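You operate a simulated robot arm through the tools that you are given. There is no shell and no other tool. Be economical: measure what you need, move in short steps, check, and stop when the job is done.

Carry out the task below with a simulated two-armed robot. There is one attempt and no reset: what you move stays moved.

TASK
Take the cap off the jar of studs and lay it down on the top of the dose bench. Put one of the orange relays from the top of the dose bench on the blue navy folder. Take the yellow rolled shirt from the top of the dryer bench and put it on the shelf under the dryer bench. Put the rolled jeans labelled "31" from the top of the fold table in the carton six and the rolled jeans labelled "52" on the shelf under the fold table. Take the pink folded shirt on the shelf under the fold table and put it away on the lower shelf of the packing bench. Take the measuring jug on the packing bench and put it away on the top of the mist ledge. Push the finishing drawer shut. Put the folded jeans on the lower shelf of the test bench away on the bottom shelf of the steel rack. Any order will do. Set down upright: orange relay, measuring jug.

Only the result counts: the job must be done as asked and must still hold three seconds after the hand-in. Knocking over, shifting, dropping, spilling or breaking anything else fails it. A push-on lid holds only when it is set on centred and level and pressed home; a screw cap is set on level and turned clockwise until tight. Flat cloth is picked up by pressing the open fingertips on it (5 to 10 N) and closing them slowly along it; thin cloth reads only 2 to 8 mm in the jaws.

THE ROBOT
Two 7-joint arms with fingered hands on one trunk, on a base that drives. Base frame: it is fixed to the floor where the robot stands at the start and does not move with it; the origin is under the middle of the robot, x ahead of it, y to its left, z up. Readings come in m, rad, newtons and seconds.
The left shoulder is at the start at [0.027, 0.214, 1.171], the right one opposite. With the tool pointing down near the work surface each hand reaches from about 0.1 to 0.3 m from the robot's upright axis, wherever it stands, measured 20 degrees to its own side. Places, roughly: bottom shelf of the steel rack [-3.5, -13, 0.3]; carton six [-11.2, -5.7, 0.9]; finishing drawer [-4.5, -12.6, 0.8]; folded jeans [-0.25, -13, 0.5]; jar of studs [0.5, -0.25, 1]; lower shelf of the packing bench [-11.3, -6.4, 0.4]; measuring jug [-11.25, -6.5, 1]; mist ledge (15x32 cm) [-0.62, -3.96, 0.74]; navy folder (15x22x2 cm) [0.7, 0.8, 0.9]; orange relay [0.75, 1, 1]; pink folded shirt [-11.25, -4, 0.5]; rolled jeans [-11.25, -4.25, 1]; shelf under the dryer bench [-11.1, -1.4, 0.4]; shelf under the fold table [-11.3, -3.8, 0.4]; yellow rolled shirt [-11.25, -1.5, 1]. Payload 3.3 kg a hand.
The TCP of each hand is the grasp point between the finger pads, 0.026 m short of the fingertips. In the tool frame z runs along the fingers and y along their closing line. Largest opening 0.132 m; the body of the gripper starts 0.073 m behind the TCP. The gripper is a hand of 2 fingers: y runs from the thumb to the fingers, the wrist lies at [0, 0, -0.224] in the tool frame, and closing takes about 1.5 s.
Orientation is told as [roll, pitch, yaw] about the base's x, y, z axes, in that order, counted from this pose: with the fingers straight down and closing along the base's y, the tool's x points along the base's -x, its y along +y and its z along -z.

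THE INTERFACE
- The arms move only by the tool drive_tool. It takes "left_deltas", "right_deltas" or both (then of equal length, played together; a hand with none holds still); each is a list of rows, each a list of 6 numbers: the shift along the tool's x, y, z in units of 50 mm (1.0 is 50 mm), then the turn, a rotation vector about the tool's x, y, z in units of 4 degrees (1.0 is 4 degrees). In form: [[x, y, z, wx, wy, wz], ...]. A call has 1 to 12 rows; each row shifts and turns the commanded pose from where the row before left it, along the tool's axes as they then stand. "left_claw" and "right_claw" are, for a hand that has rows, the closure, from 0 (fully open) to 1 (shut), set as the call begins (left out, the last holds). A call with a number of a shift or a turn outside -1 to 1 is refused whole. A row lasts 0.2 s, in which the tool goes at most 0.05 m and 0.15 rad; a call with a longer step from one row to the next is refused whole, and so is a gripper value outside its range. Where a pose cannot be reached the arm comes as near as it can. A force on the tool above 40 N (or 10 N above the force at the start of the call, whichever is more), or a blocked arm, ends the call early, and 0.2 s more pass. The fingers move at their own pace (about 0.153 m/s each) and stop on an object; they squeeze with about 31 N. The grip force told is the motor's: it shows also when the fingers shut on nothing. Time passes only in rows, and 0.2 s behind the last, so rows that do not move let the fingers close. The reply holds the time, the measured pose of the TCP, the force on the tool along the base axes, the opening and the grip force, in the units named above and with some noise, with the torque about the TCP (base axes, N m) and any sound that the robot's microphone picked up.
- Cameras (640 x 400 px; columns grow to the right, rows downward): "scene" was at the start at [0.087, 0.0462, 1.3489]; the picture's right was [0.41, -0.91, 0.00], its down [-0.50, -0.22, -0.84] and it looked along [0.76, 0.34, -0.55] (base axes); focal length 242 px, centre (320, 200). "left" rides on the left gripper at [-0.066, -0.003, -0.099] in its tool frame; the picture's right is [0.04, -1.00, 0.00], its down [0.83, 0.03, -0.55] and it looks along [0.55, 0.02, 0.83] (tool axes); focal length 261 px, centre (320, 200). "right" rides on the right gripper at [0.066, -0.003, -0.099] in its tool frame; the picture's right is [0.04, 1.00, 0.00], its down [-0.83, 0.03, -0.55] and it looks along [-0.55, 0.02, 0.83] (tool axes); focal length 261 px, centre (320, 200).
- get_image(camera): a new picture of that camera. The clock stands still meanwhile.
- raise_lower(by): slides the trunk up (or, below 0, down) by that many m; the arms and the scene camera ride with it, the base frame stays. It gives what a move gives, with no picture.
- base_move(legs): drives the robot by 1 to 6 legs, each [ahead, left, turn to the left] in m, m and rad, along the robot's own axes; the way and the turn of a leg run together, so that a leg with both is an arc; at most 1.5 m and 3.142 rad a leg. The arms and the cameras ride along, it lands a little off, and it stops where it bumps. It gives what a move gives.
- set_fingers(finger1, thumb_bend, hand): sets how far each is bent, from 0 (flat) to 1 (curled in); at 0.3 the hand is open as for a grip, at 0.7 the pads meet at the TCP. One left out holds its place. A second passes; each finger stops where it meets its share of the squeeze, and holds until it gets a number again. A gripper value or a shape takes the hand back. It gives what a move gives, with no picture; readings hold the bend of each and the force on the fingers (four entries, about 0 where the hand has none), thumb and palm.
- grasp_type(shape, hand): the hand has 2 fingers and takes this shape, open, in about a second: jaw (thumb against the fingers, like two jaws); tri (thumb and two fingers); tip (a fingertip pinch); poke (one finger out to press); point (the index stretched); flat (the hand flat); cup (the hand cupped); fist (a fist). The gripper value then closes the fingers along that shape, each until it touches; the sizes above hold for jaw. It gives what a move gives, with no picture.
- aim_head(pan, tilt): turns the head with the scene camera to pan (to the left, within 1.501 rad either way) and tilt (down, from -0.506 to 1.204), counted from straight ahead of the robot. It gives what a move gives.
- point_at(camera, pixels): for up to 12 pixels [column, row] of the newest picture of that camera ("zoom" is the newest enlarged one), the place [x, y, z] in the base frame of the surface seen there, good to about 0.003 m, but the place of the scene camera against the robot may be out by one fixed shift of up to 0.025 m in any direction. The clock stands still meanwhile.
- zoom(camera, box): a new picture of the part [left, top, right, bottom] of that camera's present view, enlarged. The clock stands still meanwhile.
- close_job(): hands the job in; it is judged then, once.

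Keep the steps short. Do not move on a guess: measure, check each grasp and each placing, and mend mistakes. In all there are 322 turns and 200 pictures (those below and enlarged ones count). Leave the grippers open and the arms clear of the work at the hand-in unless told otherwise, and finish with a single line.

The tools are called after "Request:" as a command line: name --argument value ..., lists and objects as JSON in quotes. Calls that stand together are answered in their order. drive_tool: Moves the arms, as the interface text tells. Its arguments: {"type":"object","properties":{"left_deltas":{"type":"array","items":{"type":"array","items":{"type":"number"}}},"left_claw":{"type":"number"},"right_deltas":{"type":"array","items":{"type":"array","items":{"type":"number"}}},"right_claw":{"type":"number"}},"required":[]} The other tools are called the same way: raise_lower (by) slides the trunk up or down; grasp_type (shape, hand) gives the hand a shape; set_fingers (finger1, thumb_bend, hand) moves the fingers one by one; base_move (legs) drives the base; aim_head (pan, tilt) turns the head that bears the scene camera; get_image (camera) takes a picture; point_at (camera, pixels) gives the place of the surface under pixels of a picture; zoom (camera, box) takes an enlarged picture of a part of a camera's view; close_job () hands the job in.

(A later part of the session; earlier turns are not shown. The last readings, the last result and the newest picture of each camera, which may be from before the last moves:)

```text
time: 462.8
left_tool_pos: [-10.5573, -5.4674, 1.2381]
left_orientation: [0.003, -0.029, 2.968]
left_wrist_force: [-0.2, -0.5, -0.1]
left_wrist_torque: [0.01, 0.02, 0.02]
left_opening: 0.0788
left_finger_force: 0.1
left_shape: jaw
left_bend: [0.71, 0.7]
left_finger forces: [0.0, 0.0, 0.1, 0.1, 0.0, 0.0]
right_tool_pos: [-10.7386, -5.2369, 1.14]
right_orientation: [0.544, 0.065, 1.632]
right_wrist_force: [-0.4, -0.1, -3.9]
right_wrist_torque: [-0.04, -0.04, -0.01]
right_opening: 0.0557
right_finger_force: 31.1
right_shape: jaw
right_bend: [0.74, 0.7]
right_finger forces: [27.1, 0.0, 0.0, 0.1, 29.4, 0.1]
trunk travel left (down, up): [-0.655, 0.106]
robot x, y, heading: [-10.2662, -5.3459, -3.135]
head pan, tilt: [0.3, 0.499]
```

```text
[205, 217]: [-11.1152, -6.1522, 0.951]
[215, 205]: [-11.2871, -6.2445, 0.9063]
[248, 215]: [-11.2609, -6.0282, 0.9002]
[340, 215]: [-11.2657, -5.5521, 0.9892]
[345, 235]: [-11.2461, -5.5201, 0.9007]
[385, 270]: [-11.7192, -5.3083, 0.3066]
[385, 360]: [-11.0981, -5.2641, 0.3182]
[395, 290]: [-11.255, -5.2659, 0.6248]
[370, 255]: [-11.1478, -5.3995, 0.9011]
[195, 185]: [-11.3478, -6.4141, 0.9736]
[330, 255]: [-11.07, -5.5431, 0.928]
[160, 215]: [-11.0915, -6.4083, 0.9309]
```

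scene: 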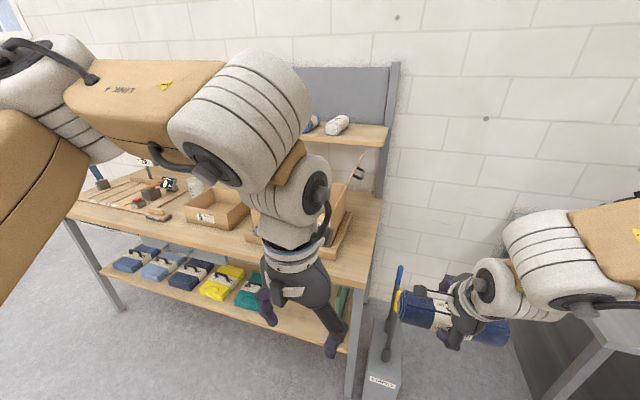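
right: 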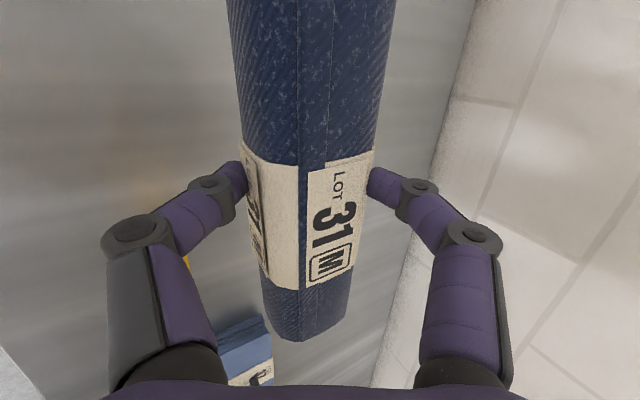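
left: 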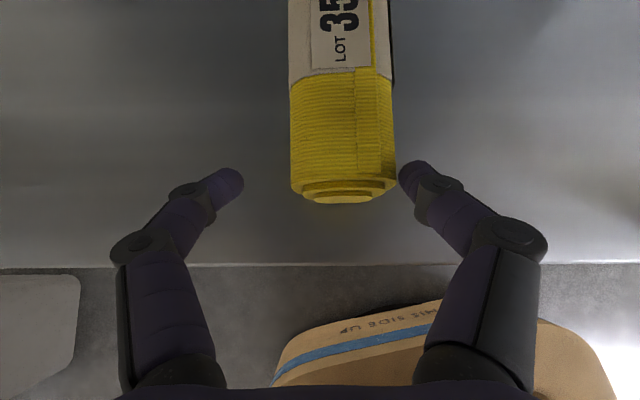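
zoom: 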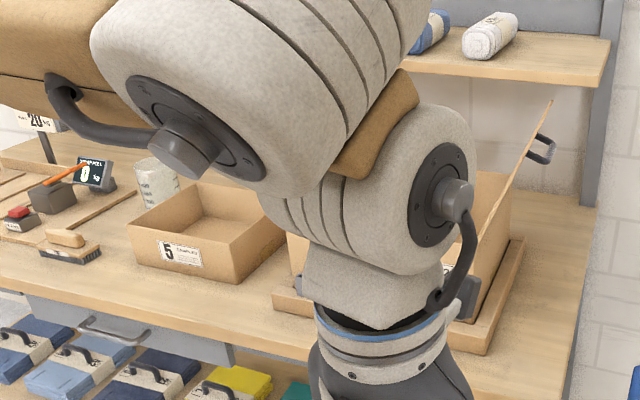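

Carton 5 is visible; carton six must be the one on the tray to its right. I'll slide 0.44 m left so it lies in front, and look.

Request:
base_move --legs '[[0.05, 0.44, 0]]'

Request:
aim_head --pan -0.1 --tilt 0.6

Request:
get_image --camera "scene"

```text
time: 465.5
left_tool_pos: [-10.6034, -5.9056, 1.2374]
left_orientation: [0.002, -0.031, 2.972]
left_wrist_force: [-0.7, 0.4, -0.5]
left_wrist_torque: [0.03, 0.01, -0.02]
left_opening: 0.0789
left_finger_force: 0.0
left_shape: jaw
left_bend: [0.71, 0.7]
left_finger forces: [0.1, 0.0, 0.1, 0.1, 0.0, 0.1]
right_tool_pos: [-10.7839, -5.6763, 1.1403]
right_orientation: [0.542, 0.066, 1.637]
right_wrist_force: [0.3, 0.0, -3.4]
right_wrist_torque: [-0.05, -0.01, -0.04]
right_opening: 0.0554
right_finger_force: 31.3
right_shape: jaw
right_bend: [0.74, 0.7]
right_finger forces: [27.0, 0.0, 0.0, 0.0, 29.2, 0.1]
trunk travel left (down, up): [-0.655, 0.106]
robot x, y, heading: [-10.3148, -5.7851, -3.13]
head pan, tilt: [0.3, 0.499]
```

```text
time: 466.4
left_tool_pos: [-10.6031, -5.9054, 1.237]
left_orientation: [0.003, -0.031, 2.974]
left_wrist_force: [0.4, 0.4, 0.8]
left_wrist_torque: [-0.02, -0.04, -0.02]
left_opening: 0.079
left_finger_force: 0.2
left_shape: jaw
left_bend: [0.71, 0.7]
left_finger forces: [0.0, 0.0, 0.1, 0.1, 0.1, 0.1]
right_tool_pos: [-10.7838, -5.6753, 1.1404]
right_orientation: [0.544, 0.067, 1.637]
right_wrist_force: [-0.7, 0.2, -3.4]
right_wrist_torque: [-0.06, -0.03, 0.0]
right_opening: 0.0555
right_finger_force: 30.2
right_shape: jaw
right_bend: [0.74, 0.7]
right_finger forces: [27.1, 0.0, 0.0, 0.0, 29.1, 0.0]
trunk travel left (down, up): [-0.655, 0.106]
robot x, y, heading: [-10.3152, -5.7836, -3.131]
head pan, tilt: [-0.099, 0.6]
```

```text
85 pictures are left
```

scene: 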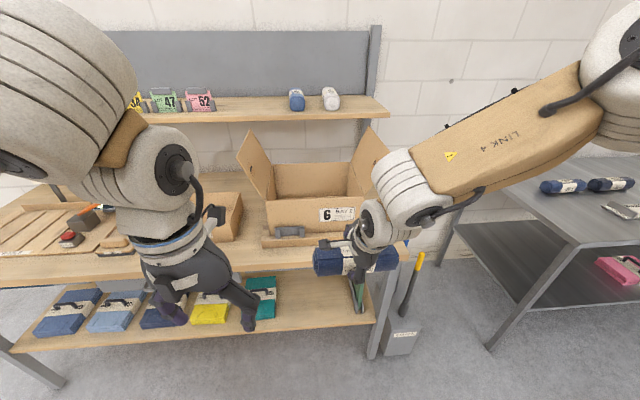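

Request:
point_at --camera "scene" --pixels '[[305, 185], [310, 202], [270, 200], [345, 208], [275, 165], [350, 165], [250, 150], [378, 160], [300, 110], [290, 230], [310, 165], [290, 250]]'

Request:
zoom --camera "scene" --box '[225, 80, 425, 290]'

```text
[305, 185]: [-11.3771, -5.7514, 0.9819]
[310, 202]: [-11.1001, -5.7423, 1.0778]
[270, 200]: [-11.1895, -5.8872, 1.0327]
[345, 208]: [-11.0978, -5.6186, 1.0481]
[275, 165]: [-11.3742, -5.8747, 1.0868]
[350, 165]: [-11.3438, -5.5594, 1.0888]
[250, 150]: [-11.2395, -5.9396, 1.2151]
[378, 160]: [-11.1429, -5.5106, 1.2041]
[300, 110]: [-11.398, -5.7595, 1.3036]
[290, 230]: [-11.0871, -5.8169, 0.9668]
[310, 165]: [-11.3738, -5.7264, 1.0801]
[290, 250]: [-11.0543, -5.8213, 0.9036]
```

```text
1.90 times, centred on (325, 185) of scene
```

zoom: 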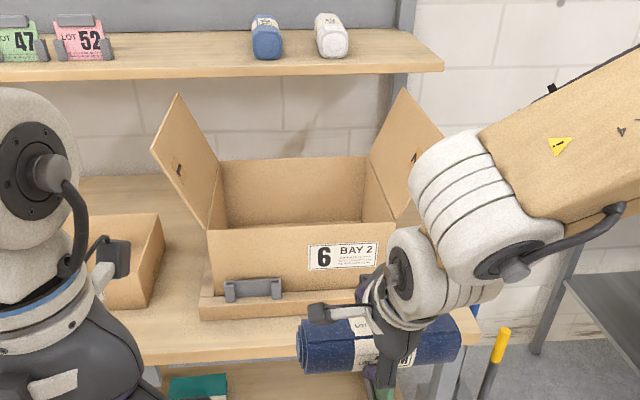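

Carton six: rim z≈1.085, inner x −11.10…−11.375, y −5.875…−5.56. I'll raise 5 cm, then move in over it.

Request:
raise_lower --by 0.06

Request:
base_move --legs '[[0.2, 0.055, 0], [0.265, 0, 0]]'

Request:
get_image --camera "scene"

Request:
get_image --camera "right"

```text
time: 467.4
left_tool_pos: [-10.6019, -5.9051, 1.2979]
left_orientation: [0.004, -0.03, 2.974]
left_wrist_force: [0.3, -0.4, -0.3]
left_wrist_torque: [-0.02, 0.01, -0.03]
left_opening: 0.0789
left_finger_force: 0.0
left_shape: jaw
left_bend: [0.71, 0.7]
left_finger forces: [0.1, 0.1, 0.0, 0.1, 0.1, 0.1]
right_tool_pos: [-10.7848, -5.6769, 1.2005]
right_orientation: [0.544, 0.062, 1.637]
right_wrist_force: [-0.6, -0.1, -3.8]
right_wrist_torque: [-0.04, 0.0, 0.01]
right_opening: 0.0558
right_finger_force: 30.9
right_shape: jaw
right_bend: [0.74, 0.7]
right_finger forces: [27.1, 0.1, 0.1, 0.1, 29.2, 0.1]
trunk travel left (down, up): [-0.715, 0.046]
robot x, y, heading: [-10.3146, -5.7854, -3.132]
head pan, tilt: [-0.099, 0.6]
```

```text
time: 470.4
left_tool_pos: [-11.0619, -5.9671, 1.2972]
left_orientation: [0.005, -0.03, 2.972]
left_wrist_force: [-0.3, 0.6, -0.9]
left_wrist_torque: [-0.01, 0.06, -0.01]
left_opening: 0.079
left_finger_force: 0.1
left_shape: jaw
left_bend: [0.71, 0.7]
left_finger forces: [0.1, 0.0, 0.0, 0.0, 0.0, 0.1]
right_tool_pos: [-11.2422, -5.7368, 1.2003]
right_orientation: [0.541, 0.064, 1.637]
right_wrist_force: [-0.3, 0.0, -3.0]
right_wrist_torque: [-0.03, -0.06, -0.01]
right_opening: 0.0556
right_finger_force: 31.4
right_shape: jaw
right_bend: [0.74, 0.7]
right_finger forces: [27.1, 0.1, 0.0, 0.0, 29.2, 0.0]
trunk travel left (down, up): [-0.715, 0.046]
robot x, y, heading: [-10.7712, -5.843, -3.138]
head pan, tilt: [-0.099, 0.6]
```

```text
83 pictures are left
```

scene: 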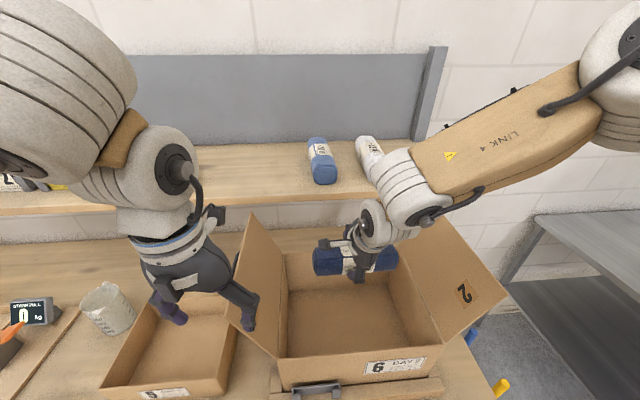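

```text
82 pictures are left
```

right: 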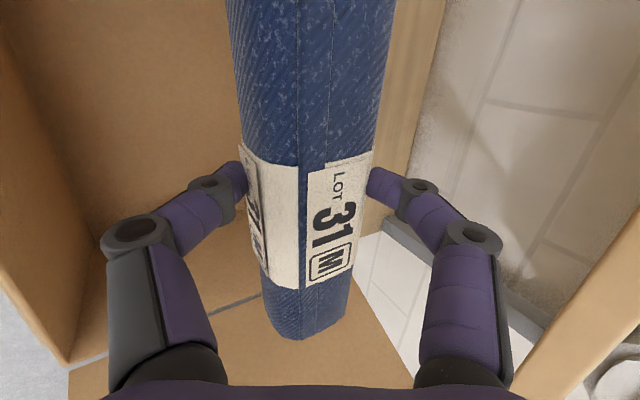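

I'll pull the left hand back from the flap and measure the carton floor.

Request:
point_at --camera "scene" --pixels '[[345, 320], [320, 335], [380, 300], [345, 362], [295, 280], [400, 270]]'

Request:
drive_tool --left_deltas '[[0.7, 0, 0, 0, 0, 0], [0.7, 0, 0, 0, 0, 0], [0.6, 0, 0, 0, 0, 0]]'

Request:
raise_lower --by -0.16

Request:
get_image --camera "scene"

```text
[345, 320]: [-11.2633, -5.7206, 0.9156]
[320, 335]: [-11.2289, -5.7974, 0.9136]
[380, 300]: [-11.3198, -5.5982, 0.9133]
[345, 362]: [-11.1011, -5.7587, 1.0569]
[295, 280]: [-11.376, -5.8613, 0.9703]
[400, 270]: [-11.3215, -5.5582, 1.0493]
```

```text
time: 471.2
left_tool_pos: [-10.9636, -5.9825, 1.2968]
left_orientation: [0.006, -0.03, 2.973]
left_wrist_force: [-0.2, 0.3, 0.1]
left_wrist_torque: [0.01, 0.02, -0.01]
left_opening: 0.0791
left_finger_force: 0.1
left_shape: jaw
left_bend: [0.71, 0.7]
left_finger forces: [0.0, 0.0, 0.0, 0.0, 0.0, 0.0]
right_tool_pos: [-11.2425, -5.7372, 1.2012]
right_orientation: [0.544, 0.064, 1.636]
right_wrist_force: [0.6, 0.6, -3.9]
right_wrist_torque: [-0.07, 0.0, 0.0]
right_opening: 0.0557
right_finger_force: 31.5
right_shape: jaw
right_bend: [0.74, 0.7]
right_finger forces: [27.1, 0.1, 0.1, 0.0, 29.3, 0.0]
trunk travel left (down, up): [-0.715, 0.046]
robot x, y, heading: [-10.7716, -5.8458, -3.126]
head pan, tilt: [-0.099, 0.6]
```

```text
time: 473.1
left_tool_pos: [-10.9629, -5.9834, 1.1345]
left_orientation: [0.003, -0.029, 2.972]
left_wrist_force: [0.5, 0.3, -0.5]
left_wrist_torque: [0.0, 0.04, -0.01]
left_opening: 0.0789
left_finger_force: 0.0
left_shape: jaw
left_bend: [0.71, 0.7]
left_finger forces: [0.0, 0.0, 0.0, 0.1, 0.0, 0.0]
right_tool_pos: [-11.2421, -5.7376, 1.0409]
right_orientation: [0.544, 0.066, 1.637]
right_wrist_force: [0.1, -0.2, -3.6]
right_wrist_torque: [-0.03, -0.06, 0.01]
right_opening: 0.0555
right_finger_force: 30.7
right_shape: jaw
right_bend: [0.74, 0.7]
right_finger forces: [27.0, 0.0, 0.0, 0.0, 29.2, 0.1]
trunk travel left (down, up): [-0.555, 0.206]
robot x, y, heading: [-10.7716, -5.8459, -3.133]
head pan, tilt: [-0.099, 0.6]
```

```text
81 pictures are left
```

scene: 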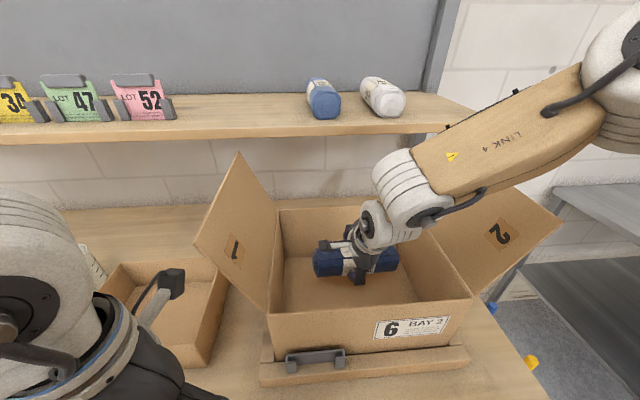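

The floor of the carton is at z≈0.911. I'll move 3 cm further in to keep the hand off the front wall, then lower 7 cm.

Request:
drive_tool --right_deltas '[[0, 0.27, 0.16, 0, 0, 0], [0, 0.27, 0.16, 0, 0, 0], [0, 0, 0, 0, 0, 0]]'

Request:
raise_lower --by -0.068

Request:
get_image --camera "right"

```text
time: 473.9
left_tool_pos: [-10.964, -5.9826, 1.1353]
left_orientation: [0.004, -0.03, 2.972]
left_wrist_force: [-0.4, 0.8, -0.3]
left_wrist_torque: [0.0, 0.01, -0.05]
left_opening: 0.0792
left_finger_force: 0.1
left_shape: jaw
left_bend: [0.71, 0.7]
left_finger forces: [0.1, 0.0, 0.1, 0.0, 0.1, 0.0]
right_tool_pos: [-11.2736, -5.7392, 1.0417]
right_orientation: [0.543, 0.063, 1.637]
right_wrist_force: [0.1, 1.1, -4.4]
right_wrist_torque: [-0.05, 0.0, -0.02]
right_opening: 0.0553
right_finger_force: 30.8
right_shape: jaw
right_bend: [0.74, 0.7]
right_finger forces: [27.0, 0.0, 0.0, 0.0, 29.1, 0.1]
trunk travel left (down, up): [-0.555, 0.206]
robot x, y, heading: [-10.7699, -5.8398, -3.13]
head pan, tilt: [-0.099, 0.6]
```

```text
time: 474.9
left_tool_pos: [-10.964, -5.9839, 1.0675]
left_orientation: [0.006, -0.031, 2.971]
left_wrist_force: [0.0, 0.1, -0.8]
left_wrist_torque: [0.03, -0.02, 0.01]
left_opening: 0.0788
left_finger_force: 0.0
left_shape: jaw
left_bend: [0.71, 0.7]
left_finger forces: [0.0, 0.2, 0.0, 0.1, 0.1, 0.1]
right_tool_pos: [-11.274, -5.7382, 0.973]
right_orientation: [0.543, 0.065, 1.637]
right_wrist_force: [-0.6, -0.8, -3.1]
right_wrist_torque: [-0.06, -0.04, -0.01]
right_opening: 0.0555
right_finger_force: 30.7
right_shape: jaw
right_bend: [0.74, 0.7]
right_finger forces: [26.9, 0.0, 0.0, 0.0, 29.1, 0.0]
trunk travel left (down, up): [-0.487, 0.274]
robot x, y, heading: [-10.7715, -5.8443, -3.134]
head pan, tilt: [-0.099, 0.6]
```

```text
80 pictures are left
```

right: 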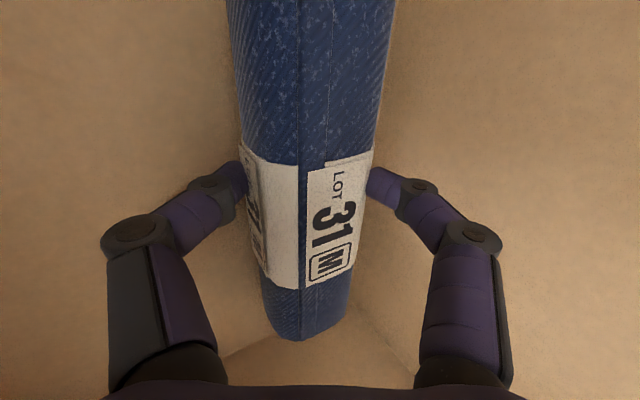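

Request:
drive_tool --right_deltas '[[0, -0.03, 0.05, 0, 0, 0], [0, -0.03, 0.05, 0, 0, 0], [0, -0.03, 0.05, 0, 0, 0], [0, -0.02, 0.034, 0, 0, 0], [0, 0, 0, 0, 0, 0]]'

```text
time: 476.1
left_tool_pos: [-10.9617, -5.9838, 1.0683]
left_orientation: [0.005, -0.032, 2.972]
left_wrist_force: [1.1, -0.7, 0.0]
left_wrist_torque: [0.01, 0.01, -0.02]
left_opening: 0.079
left_finger_force: 0.0
left_shape: jaw
left_bend: [0.71, 0.7]
left_finger forces: [0.0, 0.1, 0.1, 0.1, 0.1, 0.1]
right_tool_pos: [-11.2735, -5.7395, 0.9656]
right_orientation: [0.547, 0.066, 1.637]
right_wrist_force: [-0.2, 2.7, 16.3]
right_wrist_torque: [0.08, 0.14, 0.04]
right_opening: 0.0552
right_finger_force: 31.2
right_shape: jaw
right_bend: [0.74, 0.7]
right_finger forces: [36.0, 0.0, 0.0, 0.1, 26.9, 0.0]
trunk travel left (down, up): [-0.487, 0.274]
robot x, y, heading: [-10.775, -5.8434, -3.129]
head pan, tilt: [-0.099, 0.6]
```

Touchdown. I'll open fully and raise straight up.

Request:
drive_tool --right_deltas '[[0, 0.02, -0.03, 0, 0, 0], [0, 0, 0, 0, 0, 0], [0, 0, 0, 0, 0, 0], [0, 0, 0, 0, 0, 0], [0, 0, 0, 0, 0, 0]]' --right_claw 0.0

Request:
raise_lower --by 0.25

Request:
get_image --camera "right"

```text
time: 477.4
left_tool_pos: [-10.9612, -5.9832, 1.0685]
left_orientation: [0.005, -0.031, 2.972]
left_wrist_force: [-0.2, -0.5, -0.5]
left_wrist_torque: [-0.04, -0.02, -0.02]
left_opening: 0.079
left_finger_force: 0.2
left_shape: jaw
left_bend: [0.71, 0.7]
left_finger forces: [0.0, 0.0, 0.0, 0.1, 0.0, 0.0]
right_tool_pos: [-11.2726, -5.7393, 0.9668]
right_orientation: [0.547, 0.064, 1.639]
right_wrist_force: [-4.7, 3.4, 34.8]
right_wrist_torque: [0.32, -0.7, 0.11]
right_opening: 0.1288
right_finger_force: 0.0
right_shape: jaw
right_bend: [0.3, 0.41]
right_finger forces: [0.0, 0.1, 0.1, 0.1, 34.2, 0.1]
trunk travel left (down, up): [-0.487, 0.274]
robot x, y, heading: [-10.7724, -5.8446, -3.128]
head pan, tilt: [-0.099, 0.6]
```

```text
time: 479.9
left_tool_pos: [-10.9636, -5.9831, 1.3175]
left_orientation: [0.004, -0.031, 2.972]
left_wrist_force: [-0.2, 0.5, 0.2]
left_wrist_torque: [-0.01, 0.01, 0.03]
left_opening: 0.079
left_finger_force: 0.1
left_shape: jaw
left_bend: [0.71, 0.7]
left_finger forces: [0.0, 0.1, 0.1, 0.1, 0.0, 0.0]
right_tool_pos: [-11.2743, -5.7404, 1.2133]
right_orientation: [0.542, 0.064, 1.638]
right_wrist_force: [0.1, 0.4, 0.2]
right_wrist_torque: [0.01, 0.01, 0.04]
right_opening: 0.132
right_finger_force: 0.1
right_shape: jaw
right_bend: [0.3, 0.3]
right_finger forces: [0.0, 0.0, 0.0, 0.1, 0.0, 0.0]
trunk travel left (down, up): [-0.737, 0.024]
robot x, y, heading: [-10.7713, -5.8454, -3.137]
head pan, tilt: [-0.099, 0.6]
```

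```text
79 pictures are left
```

right: 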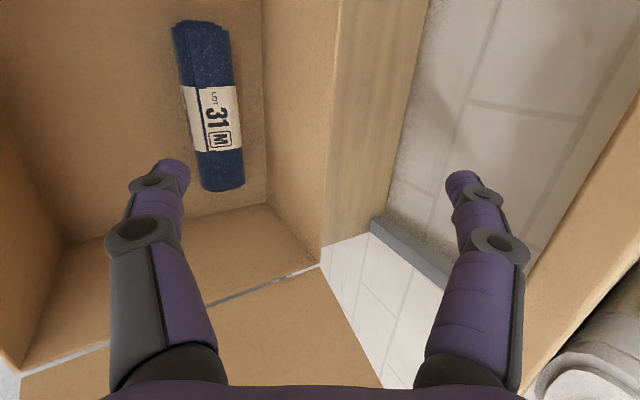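

Roll 31 lies in carton six. Next is roll 52: I'll back off, lower the trunk and slide to the fold table with the right hand in front of it.

Request:
base_move --legs '[[-0.45, 0, 0], [0, -1.49, 0]]'

Request:
raise_lower --by -0.15

Request:
base_move --legs '[[0.42, -0.03, 0]]'

Request:
get_image --camera "right"

```text
time: 489.7
left_tool_pos: [-10.5309, -4.4563, 1.3168]
left_orientation: [0.003, -0.03, 2.961]
left_wrist_force: [0.3, -0.2, 0.8]
left_wrist_torque: [0.01, -0.04, -0.02]
left_opening: 0.079
left_finger_force: 0.0
left_shape: jaw
left_bend: [0.71, 0.7]
left_finger forces: [0.0, 0.1, 0.1, 0.1, 0.0, 0.0]
right_tool_pos: [-10.8394, -4.2084, 1.2142]
right_orientation: [0.544, 0.064, 1.625]
right_wrist_force: [0.5, 0.3, 0.5]
right_wrist_torque: [0.02, 0.02, 0.03]
right_opening: 0.1319
right_finger_force: 0.0
right_shape: jaw
right_bend: [0.3, 0.3]
right_finger forces: [0.0, 0.0, 0.1, 0.1, 0.0, 0.0]
trunk travel left (down, up): [-0.737, 0.024]
robot x, y, heading: [-10.3355, -4.32, -3.14]
head pan, tilt: [-0.099, 0.6]
```

```text
time: 491.5
left_tool_pos: [-10.5321, -4.4558, 1.1668]
left_orientation: [0.005, -0.03, 2.96]
left_wrist_force: [-0.6, 0.3, -0.4]
left_wrist_torque: [-0.03, -0.01, 0.03]
left_opening: 0.079
left_finger_force: 0.1
left_shape: jaw
left_bend: [0.71, 0.7]
left_finger forces: [0.0, 0.0, 0.0, 0.0, 0.1, 0.0]
right_tool_pos: [-10.8391, -4.21, 1.0646]
right_orientation: [0.543, 0.064, 1.625]
right_wrist_force: [0.0, -0.4, 0.6]
right_wrist_torque: [0.0, 0.03, 0.01]
right_opening: 0.132
right_finger_force: 0.0
right_shape: jaw
right_bend: [0.3, 0.3]
right_finger forces: [0.0, 0.0, 0.0, 0.0, 0.0, 0.1]
trunk travel left (down, up): [-0.587, 0.174]
robot x, y, heading: [-10.3402, -4.3195, -3.144]
head pan, tilt: [-0.099, 0.6]
```

```text
time: 494.1
left_tool_pos: [-10.9525, -4.4258, 1.1671]
left_orientation: [0.004, -0.031, 2.959]
left_wrist_force: [-0.5, 0.2, 0.5]
left_wrist_torque: [-0.06, 0.0, 0.01]
left_opening: 0.079
left_finger_force: 0.0
left_shape: jaw
left_bend: [0.71, 0.7]
left_finger forces: [0.1, 0.1, 0.0, 0.1, 0.0, 0.1]
right_tool_pos: [-11.2603, -4.177, 1.0637]
right_orientation: [0.541, 0.063, 1.624]
right_wrist_force: [-0.7, 0.3, -0.1]
right_wrist_torque: [0.01, 0.01, -0.01]
right_opening: 0.1319
right_finger_force: 0.1
right_shape: jaw
right_bend: [0.3, 0.3]
right_finger forces: [0.1, 0.0, 0.1, 0.1, 0.0, 0.1]
trunk travel left (down, up): [-0.587, 0.174]
robot x, y, heading: [-10.7571, -4.2869, 3.139]
head pan, tilt: [-0.099, 0.6]
```

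```text
78 pictures are left
```

right: 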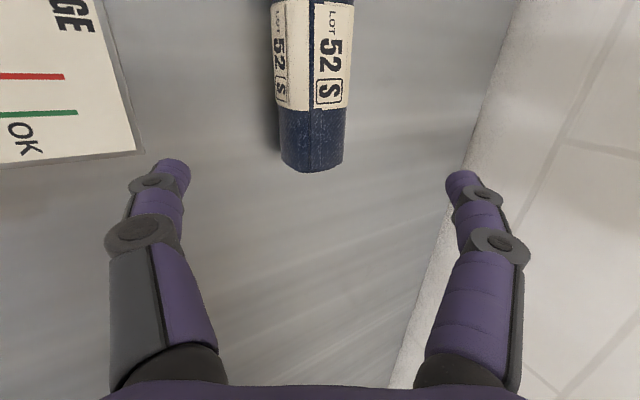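

Request:
point_at --camera "right" --pixels '[[312, 150], [310, 60], [283, 120], [340, 120], [140, 140], [105, 20], [315, 20], [250, 150]]'

```text
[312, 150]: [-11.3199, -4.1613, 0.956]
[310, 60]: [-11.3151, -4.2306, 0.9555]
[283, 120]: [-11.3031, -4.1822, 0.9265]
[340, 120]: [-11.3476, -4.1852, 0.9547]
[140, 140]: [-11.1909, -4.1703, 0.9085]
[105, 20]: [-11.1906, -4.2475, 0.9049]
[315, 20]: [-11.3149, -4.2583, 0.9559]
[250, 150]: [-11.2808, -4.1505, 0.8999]
```

Roll 52: centre (-11.331, z 0.928), right end y −4.145. I'll shift 3.6 cm sideways, advance 13 cm and close.

Request:
drive_tool --right_deltas '[[0.71, -0.09, 0, 0, 0, 0], [0, 0, 0.66, 0, 0, 0], [0, 0, 0.66, 0, 0, 0], [0, 0, 0.66, 0, 0, 0], [0, 0, 0.6, 0, 0, 0], [0, 0, 0, 0, 0, 0]]' --right_claw 0.35

Request:
get_image --camera "right"

```text
time: 495.5
left_tool_pos: [-10.9523, -4.4243, 1.167]
left_orientation: [0.006, -0.031, 2.959]
left_wrist_force: [-0.2, 0.1, 0.9]
left_wrist_torque: [0.02, -0.02, -0.02]
left_opening: 0.0791
left_finger_force: 0.0
left_shape: jaw
left_bend: [0.71, 0.7]
left_finger forces: [0.1, 0.0, 0.0, 0.1, 0.0, 0.0]
right_tool_pos: [-11.2799, -4.2397, 0.9688]
right_orientation: [0.544, 0.065, 1.622]
right_wrist_force: [0.5, 0.4, 0.2]
right_wrist_torque: [0.02, 0.01, -0.03]
right_opening: 0.0866
right_finger_force: 0.1
right_shape: jaw
right_bend: [0.7, 0.63]
right_finger forces: [0.1, 0.1, 0.1, 0.1, 0.0, 0.0]
right hand out of reach, approached as far as the arm can: row 4, 5
trunk travel left (down, up): [-0.587, 0.174]
robot x, y, heading: [-10.7579, -4.2886, 3.139]
head pan, tilt: [-0.099, 0.6]
```

```text
77 pictures are left
```

right: 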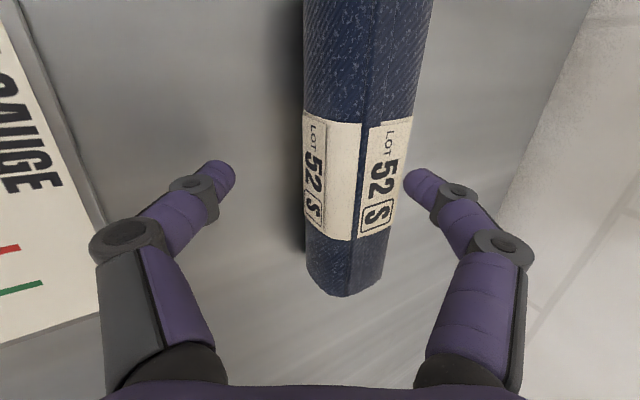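

The arm ran short by 4 cm. I'll bring the base 4 cm forward and lower the trunk 1.8 cm.

Request:
base_move --legs '[[0.042, -0.014, 0]]'

Request:
raise_lower --by -0.017

Request:
get_image --camera "right"

```text
time: 496.5
left_tool_pos: [-10.9847, -4.4131, 1.1677]
left_orientation: [0.003, -0.032, 2.96]
left_wrist_force: [0.6, 0.2, 0.8]
left_wrist_torque: [0.01, 0.01, -0.01]
left_opening: 0.079
left_finger_force: 0.1
left_shape: jaw
left_bend: [0.71, 0.7]
left_finger forces: [0.1, 0.0, 0.1, 0.0, 0.0, 0.0]
right_tool_pos: [-11.3139, -4.2288, 0.97]
right_orientation: [0.547, 0.062, 1.621]
right_wrist_force: [0.3, 0.3, -0.3]
right_wrist_torque: [0.02, 0.04, -0.02]
right_opening: 0.0861
right_finger_force: 0.1
right_shape: jaw
right_bend: [0.7, 0.63]
right_finger forces: [0.0, 0.0, 0.0, 0.1, 0.0, 0.1]
trunk travel left (down, up): [-0.587, 0.174]
robot x, y, heading: [-10.7935, -4.2803, -3.139]
head pan, tilt: [-0.099, 0.6]
stopped in leg 1: the robot was blocked; the commanded pose is now the measured one
```

```text
time: 497.2
left_tool_pos: [-10.9873, -4.4132, 1.1494]
left_orientation: [0.004, -0.028, 2.961]
left_wrist_force: [-0.1, 0.5, 0.1]
left_wrist_torque: [-0.02, 0.0, 0.01]
left_opening: 0.0788
left_finger_force: 0.1
left_shape: jaw
left_bend: [0.71, 0.7]
left_finger forces: [0.0, 0.0, 0.1, 0.0, 0.0, 0.1]
right_tool_pos: [-11.3177, -4.2275, 0.9524]
right_orientation: [0.544, 0.066, 1.622]
right_wrist_force: [0.0, -0.6, 0.0]
right_wrist_torque: [-0.01, 0.01, -0.03]
right_opening: 0.0862
right_finger_force: 0.0
right_shape: jaw
right_bend: [0.7, 0.63]
right_finger forces: [0.1, 0.0, 0.0, 0.1, 0.1, 0.1]
trunk travel left (down, up): [-0.57, 0.191]
robot x, y, heading: [-10.7938, -4.277, -3.136]
head pan, tilt: [-0.099, 0.6]
```

```text
76 pictures are left
```

right: 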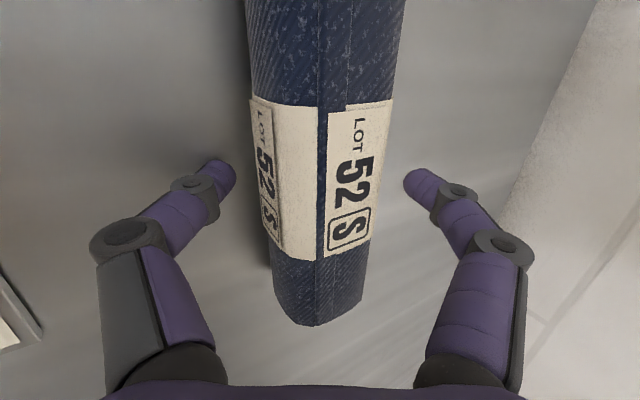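

Well placed. I'll close and lift.

Request:
drive_tool --right_deltas '[[0, 0, 0, 0, 0, 0], [0, 0, 0, 0, 0, 0], [0, 0, 0, 0, 0, 0], [0, 0, 0, 0, 0, 0]]' --right_claw 1.0

Request:
raise_lower --by 0.1

Request:
get_image --camera "right"

```text
time: 498.2
left_tool_pos: [-10.9869, -4.4137, 1.1495]
left_orientation: [0.003, -0.03, 2.958]
left_wrist_force: [0.0, 0.0, -0.2]
left_wrist_torque: [-0.02, -0.01, 0.0]
left_opening: 0.0792
left_finger_force: 0.2
left_shape: jaw
left_bend: [0.71, 0.7]
left_finger forces: [0.1, 0.0, 0.0, 0.0, 0.1, 0.0]
right_tool_pos: [-11.3166, -4.2265, 0.9531]
right_orientation: [0.548, 0.062, 1.62]
right_wrist_force: [1.7, -0.5, 3.6]
right_wrist_torque: [0.01, -0.04, 0.01]
right_opening: 0.0523
right_finger_force: 31.3
right_shape: jaw
right_bend: [0.73, 0.7]
right_finger forces: [27.3, 0.1, 0.0, 0.0, 25.8, 0.0]
trunk travel left (down, up): [-0.57, 0.191]
robot x, y, heading: [-10.7952, -4.2782, -3.139]
head pan, tilt: [-0.099, 0.6]
```

```text
time: 499.5
left_tool_pos: [-10.9873, -4.4141, 1.2493]
left_orientation: [0.003, -0.026, 2.96]
left_wrist_force: [-0.1, -0.2, 0.4]
left_wrist_torque: [-0.01, 0.02, -0.03]
left_opening: 0.0793
left_finger_force: 0.0
left_shape: jaw
left_bend: [0.71, 0.7]
left_finger forces: [0.1, 0.0, 0.0, 0.0, 0.0, 0.0]
right_tool_pos: [-11.3166, -4.2285, 1.0524]
right_orientation: [0.543, 0.063, 1.62]
right_wrist_force: [-0.3, 0.3, -3.7]
right_wrist_torque: [-0.01, -0.01, -0.02]
right_opening: 0.0516
right_finger_force: 31.2
right_shape: jaw
right_bend: [0.73, 0.7]
right_finger forces: [25.8, 0.0, 0.0, 0.1, 25.0, 0.0]
trunk travel left (down, up): [-0.67, 0.091]
robot x, y, heading: [-10.7964, -4.2769, -3.138]
head pan, tilt: [-0.099, 0.6]
```

```text
75 pictures are left
```

right: 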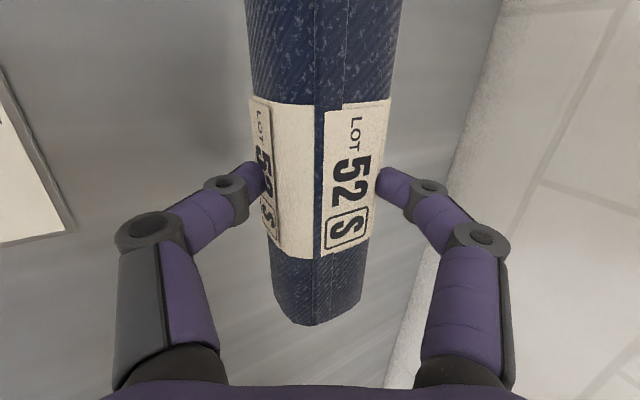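

Roll 52 is held. I'll back off from the table, put the left hand where it won't touch the body, tilt the right hand further, and lower the trunk for the shelf.

Request:
base_move --legs '[[-0.55, 0, 0]]'

Request:
drive_tool --left_deltas '[[-0.8, 0, 0, 0, 0, 0], [-0.8, 0, 0, 0, 0, 0], [0, 0, 0, 0, 0, 0], [0, 0, 0, 0, 0, 0], [0, 0, 0, 0, 0, 0]]' --right_deltas '[[0, 0, 0, -1, 0, 0], [0, 0, 0, -1, 0, 0], [0, 0, 0, -1, 0, 0], [0, 0, 0, -1, 0, 0], [0, 0, 0, 0, 0, 0]]'

Request:
raise_lower --by -0.3

Request:
raise_lower --by -0.24

Request:
aim_head --pan -0.1 --tilt 0.3

Request:
get_image --camera "scene"

```text
time: 502.6
left_tool_pos: [-10.4457, -4.4131, 1.25]
left_orientation: [0.003, -0.029, 2.962]
left_wrist_force: [1.1, -0.3, -0.8]
left_wrist_torque: [0.01, 0.03, 0.01]
left_opening: 0.0789
left_finger_force: 0.0
left_shape: jaw
left_bend: [0.71, 0.7]
left_finger forces: [0.0, 0.1, 0.1, 0.1, 0.0, 0.0]
right_tool_pos: [-10.7734, -4.2278, 1.0513]
right_orientation: [0.545, 0.065, 1.621]
right_wrist_force: [-0.1, 0.0, -3.5]
right_wrist_torque: [0.02, -0.03, -0.03]
right_opening: 0.0518
right_finger_force: 31.0
right_shape: jaw
right_bend: [0.73, 0.7]
right_finger forces: [25.9, 0.0, 0.0, 0.0, 25.1, 0.1]
trunk travel left (down, up): [-0.67, 0.091]
robot x, y, heading: [-10.2509, -4.2742, -3.142]
head pan, tilt: [-0.099, 0.6]
```

```text
time: 503.8
left_tool_pos: [-10.5243, -4.3987, 1.254]
left_orientation: [0.004, -0.028, 2.961]
left_wrist_force: [0.5, 0.3, -0.5]
left_wrist_torque: [0.03, 0.0, 0.03]
left_opening: 0.0788
left_finger_force: 0.0
left_shape: jaw
left_bend: [0.71, 0.7]
left_finger forces: [0.0, 0.1, 0.1, 0.1, 0.0, 0.0]
right_tool_pos: [-10.774, -4.228, 1.0513]
right_orientation: [0.827, 0.065, 1.62]
right_wrist_force: [-0.1, -0.3, -2.7]
right_wrist_torque: [-0.02, -0.02, 0.0]
right_opening: 0.0517
right_finger_force: 30.6
right_shape: jaw
right_bend: [0.73, 0.7]
right_finger forces: [25.8, 0.0, 0.0, 0.0, 26.0, 0.0]
trunk travel left (down, up): [-0.67, 0.091]
robot x, y, heading: [-10.2498, -4.2741, -3.143]
head pan, tilt: [-0.099, 0.6]
```

```text
time: 506.8
left_tool_pos: [-10.5238, -4.3985, 0.9521]
left_orientation: [0.004, -0.027, 2.96]
left_wrist_force: [-0.8, -0.6, -0.2]
left_wrist_torque: [0.01, 0.0, 0.04]
left_opening: 0.079
left_finger_force: 0.1
left_shape: jaw
left_bend: [0.71, 0.7]
left_finger forces: [0.1, 0.1, 0.0, 0.0, 0.0, 0.0]
right_tool_pos: [-10.7738, -4.2279, 0.7521]
right_orientation: [0.825, 0.065, 1.619]
right_wrist_force: [0.2, -0.3, -3.5]
right_wrist_torque: [0.03, -0.07, 0.02]
right_opening: 0.0515
right_finger_force: 30.8
right_shape: jaw
right_bend: [0.73, 0.7]
right_finger forces: [25.5, 0.1, 0.1, 0.0, 25.8, 0.0]
trunk travel left (down, up): [-0.37, 0.391]
robot x, y, heading: [-10.2518, -4.2777, -3.14]
head pan, tilt: [-0.099, 0.6]
```

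```text
time: 509.3
left_tool_pos: [-10.5236, -4.398, 0.7118]
left_orientation: [0.007, -0.028, 2.963]
left_wrist_force: [-0.2, 0.6, -0.3]
left_wrist_torque: [0.01, 0.0, 0.01]
left_opening: 0.0792
left_finger_force: 0.1
left_shape: jaw
left_bend: [0.71, 0.7]
left_finger forces: [0.1, 0.1, 0.1, 0.1, 0.0, 0.0]
right_tool_pos: [-10.7738, -4.2276, 0.512]
right_orientation: [0.828, 0.066, 1.62]
right_wrist_force: [-0.8, 0.6, -3.4]
right_wrist_torque: [-0.02, -0.06, 0.01]
right_opening: 0.0514
right_finger_force: 30.6
right_shape: jaw
right_bend: [0.73, 0.7]
right_finger forces: [25.5, 0.0, 0.0, 0.0, 25.7, 0.1]
trunk travel left (down, up): [-0.13, 0.631]
robot x, y, heading: [-10.2514, -4.2797, -3.141]
head pan, tilt: [-0.099, 0.6]
```

```text
time: 510.1
left_tool_pos: [-10.5234, -4.3978, 0.712]
left_orientation: [0.003, -0.028, 2.962]
left_wrist_force: [0.0, 0.9, -0.5]
left_wrist_torque: [0.0, 0.04, 0.0]
left_opening: 0.0788
left_finger_force: 0.1
left_shape: jaw
left_bend: [0.71, 0.7]
left_finger forces: [0.0, 0.0, 0.1, 0.0, 0.0, 0.0]
right_tool_pos: [-10.7734, -4.2281, 0.5125]
right_orientation: [0.823, 0.065, 1.619]
right_wrist_force: [-0.2, 0.1, -3.6]
right_wrist_torque: [0.01, -0.05, -0.01]
right_opening: 0.0514
right_finger_force: 30.9
right_shape: jaw
right_bend: [0.73, 0.7]
right_finger forces: [25.4, 0.1, 0.1, 0.1, 25.7, 0.1]
trunk travel left (down, up): [-0.13, 0.631]
robot x, y, heading: [-10.2506, -4.2784, -3.14]
head pan, tilt: [-0.099, 0.3]
```

```text
74 pictures are left
```

scene: 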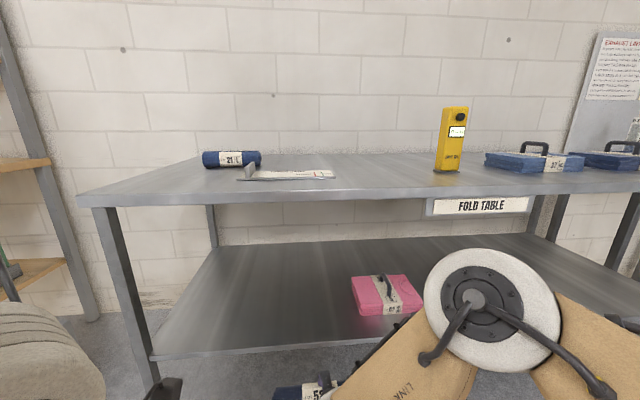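

Clear view: the shelf is free left of the pink shirt. I'll drive 0.37 m in with the roll ~4 cm above the shelf.

Request:
base_move --legs '[[0.37, 0, 0]]'

Request:
get_image --camera "right"

```text
time: 512.3
left_tool_pos: [-10.8541, -4.395, 0.7142]
left_orientation: [0.007, -0.035, 2.951]
left_wrist_force: [-0.6, 0.4, 0.5]
left_wrist_torque: [0.01, 0.0, 0.01]
left_opening: 0.0792
left_finger_force: 0.0
left_shape: jaw
left_bend: [0.71, 0.7]
left_finger forces: [0.1, 0.0, 0.0, 0.1, 0.1, 0.1]
right_tool_pos: [-11.0975, -4.2255, 0.5102]
right_orientation: [0.817, 0.064, 1.621]
right_wrist_force: [-0.3, -0.2, -3.6]
right_wrist_torque: [0.01, -0.06, 0.01]
right_opening: 0.0511
right_finger_force: 30.9
right_shape: jaw
right_bend: [0.73, 0.7]
right_finger forces: [25.6, 0.0, 0.1, 0.0, 25.9, 0.0]
trunk travel left (down, up): [-0.13, 0.631]
robot x, y, heading: [-10.5859, -4.2757, 3.137]
head pan, tilt: [-0.099, 0.3]
stopped in leg 1: the robot was blocked; the commanded pose is now the measured one
```

```text
73 pictures are left
```

right: 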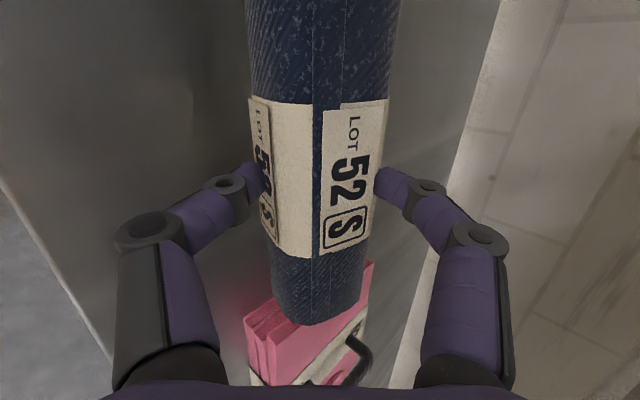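

Request:
point_at --camera "right" --pixels '[[55, 250], [100, 200], [85, 330], [200, 330], [255, 340], [300, 300], [420, 330]]'

```text
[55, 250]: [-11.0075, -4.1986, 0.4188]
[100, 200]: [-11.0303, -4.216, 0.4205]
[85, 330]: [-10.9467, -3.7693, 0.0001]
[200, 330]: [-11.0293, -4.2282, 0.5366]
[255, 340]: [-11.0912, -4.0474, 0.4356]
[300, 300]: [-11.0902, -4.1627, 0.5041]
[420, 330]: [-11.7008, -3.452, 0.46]
```

The roll is 8 cm inside the shelf edge. I'll lower gently.

Request:
drive_tool --right_deltas '[[0, -0.09, 0.082, 0, 0, 0], [0, -0.09, 0.082, 0, 0, 0], [0, -0.09, 0.082, 0, 0, 0], [0, -0.09, 0.082, 0, 0, 0], [0, -0.06, 0.055, 0, 0, 0], [0, -0.05, 0.045, 0, 0, 0], [0, 0, 0, 0, 0, 0]]'

```text
time: 513.9
left_tool_pos: [-10.8583, -4.3957, 0.7117]
left_orientation: [0.004, -0.029, 2.954]
left_wrist_force: [-0.1, 0.5, -0.4]
left_wrist_torque: [0.01, 0.03, 0.01]
left_opening: 0.079
left_finger_force: 0.1
left_shape: jaw
left_bend: [0.71, 0.7]
left_finger forces: [0.1, 0.1, 0.1, 0.1, 0.0, 0.0]
right_tool_pos: [-11.1008, -4.2302, 0.4742]
right_orientation: [0.81, 0.065, 1.62]
right_wrist_force: [0.0, 0.4, -3.1]
right_wrist_torque: [0.03, -0.1, -0.01]
right_opening: 0.0507
right_finger_force: 31.2
right_shape: jaw
right_bend: [0.73, 0.7]
right_finger forces: [25.2, 0.1, 0.1, 0.0, 25.4, 0.1]
trunk travel left (down, up): [-0.13, 0.631]
robot x, y, heading: [-10.5906, -4.2741, 3.136]
head pan, tilt: [-0.099, 0.3]
```

Request:
drive_tool --right_deltas '[[0, -0.045, 0.041, 0, 0, 0], [0, -0.045, 0.041, 0, 0, 0], [0, -0.03, 0.028, 0, 0, 0], [0, -0.03, 0.028, 0, 0, 0], [0, 0, 0, 0, 0, 0]]'

```text
time: 515.1
left_tool_pos: [-10.8584, -4.3963, 0.7118]
left_orientation: [0.003, -0.031, 2.955]
left_wrist_force: [0.5, 0.5, -0.5]
left_wrist_torque: [-0.01, -0.01, 0.01]
left_opening: 0.0789
left_finger_force: 0.1
left_shape: jaw
left_bend: [0.71, 0.7]
left_finger forces: [0.0, 0.0, 0.0, 0.0, 0.1, 0.0]
right_tool_pos: [-11.1022, -4.2283, 0.466]
right_orientation: [0.815, 0.066, 1.616]
right_wrist_force: [4.6, -5.2, 16.2]
right_wrist_torque: [-0.11, -0.09, 0.07]
right_opening: 0.0538
right_finger_force: 30.8
right_shape: jaw
right_bend: [0.73, 0.72]
right_finger forces: [35.0, 0.0, 0.0, 0.0, 29.5, 0.0]
trunk travel left (down, up): [-0.13, 0.631]
robot x, y, heading: [-10.5888, -4.2781, 3.139]
head pan, tilt: [-0.099, 0.3]
```

Contact. I'll open in two stages while rising a little, so the lower finger doesn't press on the shelf, then back straight out.

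Request:
drive_tool --right_deltas '[[0, 0.06, -0.055, 0, 0, 0], [0, 0.06, -0.055, 0, 0, 0], [0, 0.06, -0.055, 0, 0, 0], [0, 0, 0, 0, 0, 0]]' --right_claw 0.4

Request:
drive_tool --right_deltas '[[0, 0.08, -0.075, 0, 0, 0], [0, 0.08, -0.075, 0, 0, 0], [0, 0.08, -0.075, 0, 0, 0], [0, 0, 0, 0, 0, 0], [0, 0, 0, 0, 0, 0]]' --right_claw 0.0

Request:
get_image --camera "right"

```text
time: 516.1
left_tool_pos: [-10.8591, -4.3967, 0.7107]
left_orientation: [0.004, -0.027, 2.954]
left_wrist_force: [-0.5, -0.3, 0.4]
left_wrist_torque: [0.02, 0.01, -0.01]
left_opening: 0.0791
left_finger_force: 0.0
left_shape: jaw
left_bend: [0.71, 0.7]
left_finger forces: [0.0, 0.0, 0.0, 0.0, 0.0, 0.0]
right_tool_pos: [-11.1017, -4.2281, 0.4769]
right_orientation: [0.812, 0.066, 1.616]
right_wrist_force: [-0.6, -0.6, -0.4]
right_wrist_torque: [0.03, -0.02, -0.01]
right_opening: 0.0786
right_finger_force: 0.0
right_shape: jaw
right_bend: [0.71, 0.71]
right_finger forces: [0.1, 0.0, 0.0, 0.1, 0.3, 0.0]
trunk travel left (down, up): [-0.13, 0.631]
robot x, y, heading: [-10.5871, -4.2801, 3.135]
head pan, tilt: [-0.099, 0.3]
```

```text
time: 517.3
left_tool_pos: [-10.8576, -4.3961, 0.71]
left_orientation: [0.006, -0.028, 2.952]
left_wrist_force: [0.0, -0.8, 0.5]
left_wrist_torque: [0.0, -0.02, 0.01]
left_opening: 0.0789
left_finger_force: 0.1
left_shape: jaw
left_bend: [0.71, 0.7]
left_finger forces: [0.0, 0.1, 0.0, 0.0, 0.1, 0.1]
right_tool_pos: [-11.0956, -4.2296, 0.4867]
right_orientation: [0.799, 0.067, 1.622]
right_wrist_force: [-4.5, 1.9, 11.2]
right_wrist_torque: [0.17, 0.02, 0.05]
right_opening: 0.13
right_finger_force: 0.1
right_shape: jaw
right_bend: [0.3, 0.36]
right_finger forces: [0.0, 0.0, 0.0, 0.0, 11.0, 0.0]
trunk travel left (down, up): [-0.13, 0.631]
robot x, y, heading: [-10.5865, -4.2757, 3.135]
head pan, tilt: [-0.099, 0.3]
```

```text
72 pictures are left
```

right: 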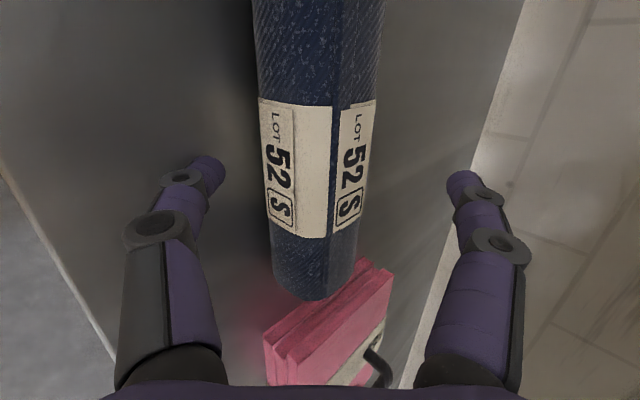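

The roll rests on the shelf. I'll rise a bit and back straight out.

Request:
drive_tool --right_deltas '[[0, 0.09, -0.08, 0, 0, 0], [0, 0.09, -0.08, 0, 0, 0], [0, 0, 0, 0, 0, 0]]'

Request:
base_move --legs '[[-0.35, 0, 0]]'

Request:
get_image --camera "scene"

```text
time: 518.1
left_tool_pos: [-10.8582, -4.3954, 0.7118]
left_orientation: [0.004, -0.029, 2.953]
left_wrist_force: [-1.0, 0.9, -0.3]
left_wrist_torque: [0.0, 0.0, -0.01]
left_opening: 0.079
left_finger_force: 0.0
left_shape: jaw
left_bend: [0.71, 0.7]
left_finger forces: [0.1, 0.0, 0.0, 0.0, 0.0, 0.1]
right_tool_pos: [-11.0829, -4.2307, 0.4866]
right_orientation: [0.769, 0.069, 1.625]
right_wrist_force: [-4.0, -1.1, 10.3]
right_wrist_torque: [-0.03, 0.02, -0.01]
right_opening: 0.1301
right_finger_force: 0.1
right_shape: jaw
right_bend: [0.3, 0.36]
right_finger forces: [0.0, 0.0, 0.1, 0.1, 10.5, 0.0]
trunk travel left (down, up): [-0.13, 0.631]
robot x, y, heading: [-10.5885, -4.272, 3.134]
head pan, tilt: [-0.099, 0.3]
```

```text
time: 518.8
left_tool_pos: [-10.8577, -4.3961, 0.7148]
left_orientation: [0.007, -0.029, 2.953]
left_wrist_force: [0.1, -0.1, 0.2]
left_wrist_torque: [0.0, -0.02, 0.01]
left_opening: 0.0791
left_finger_force: 0.1
left_shape: jaw
left_bend: [0.71, 0.7]
left_finger forces: [0.0, 0.0, 0.1, 0.0, 0.0, 0.0]
right_tool_pos: [-11.0795, -4.2322, 0.4889]
right_orientation: [0.768, 0.073, 1.626]
right_wrist_force: [-2.3, 1.1, 12.0]
right_wrist_torque: [0.07, -0.3, 0.03]
right_opening: 0.1301
right_finger_force: 0.0
right_shape: jaw
right_bend: [0.3, 0.34]
right_finger forces: [0.1, 0.0, 0.0, 0.0, 11.3, 0.0]
trunk travel left (down, up): [-0.13, 0.631]
robot x, y, heading: [-10.5877, -4.2728, 3.13]
head pan, tilt: [-0.099, 0.3]
stopped in leg 1: the robot was blocked; the commanded pose is now the measured one
```

```text
71 pictures are left
```

scene: 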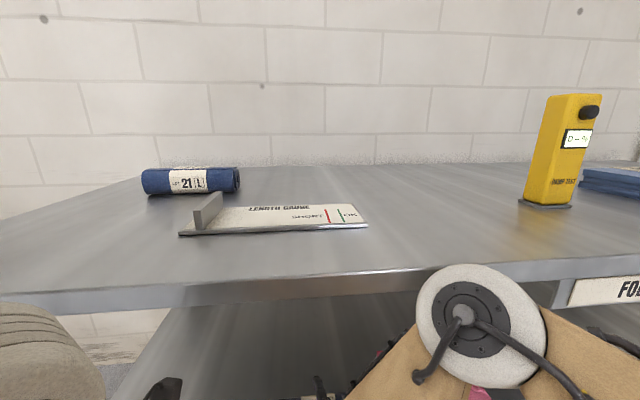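

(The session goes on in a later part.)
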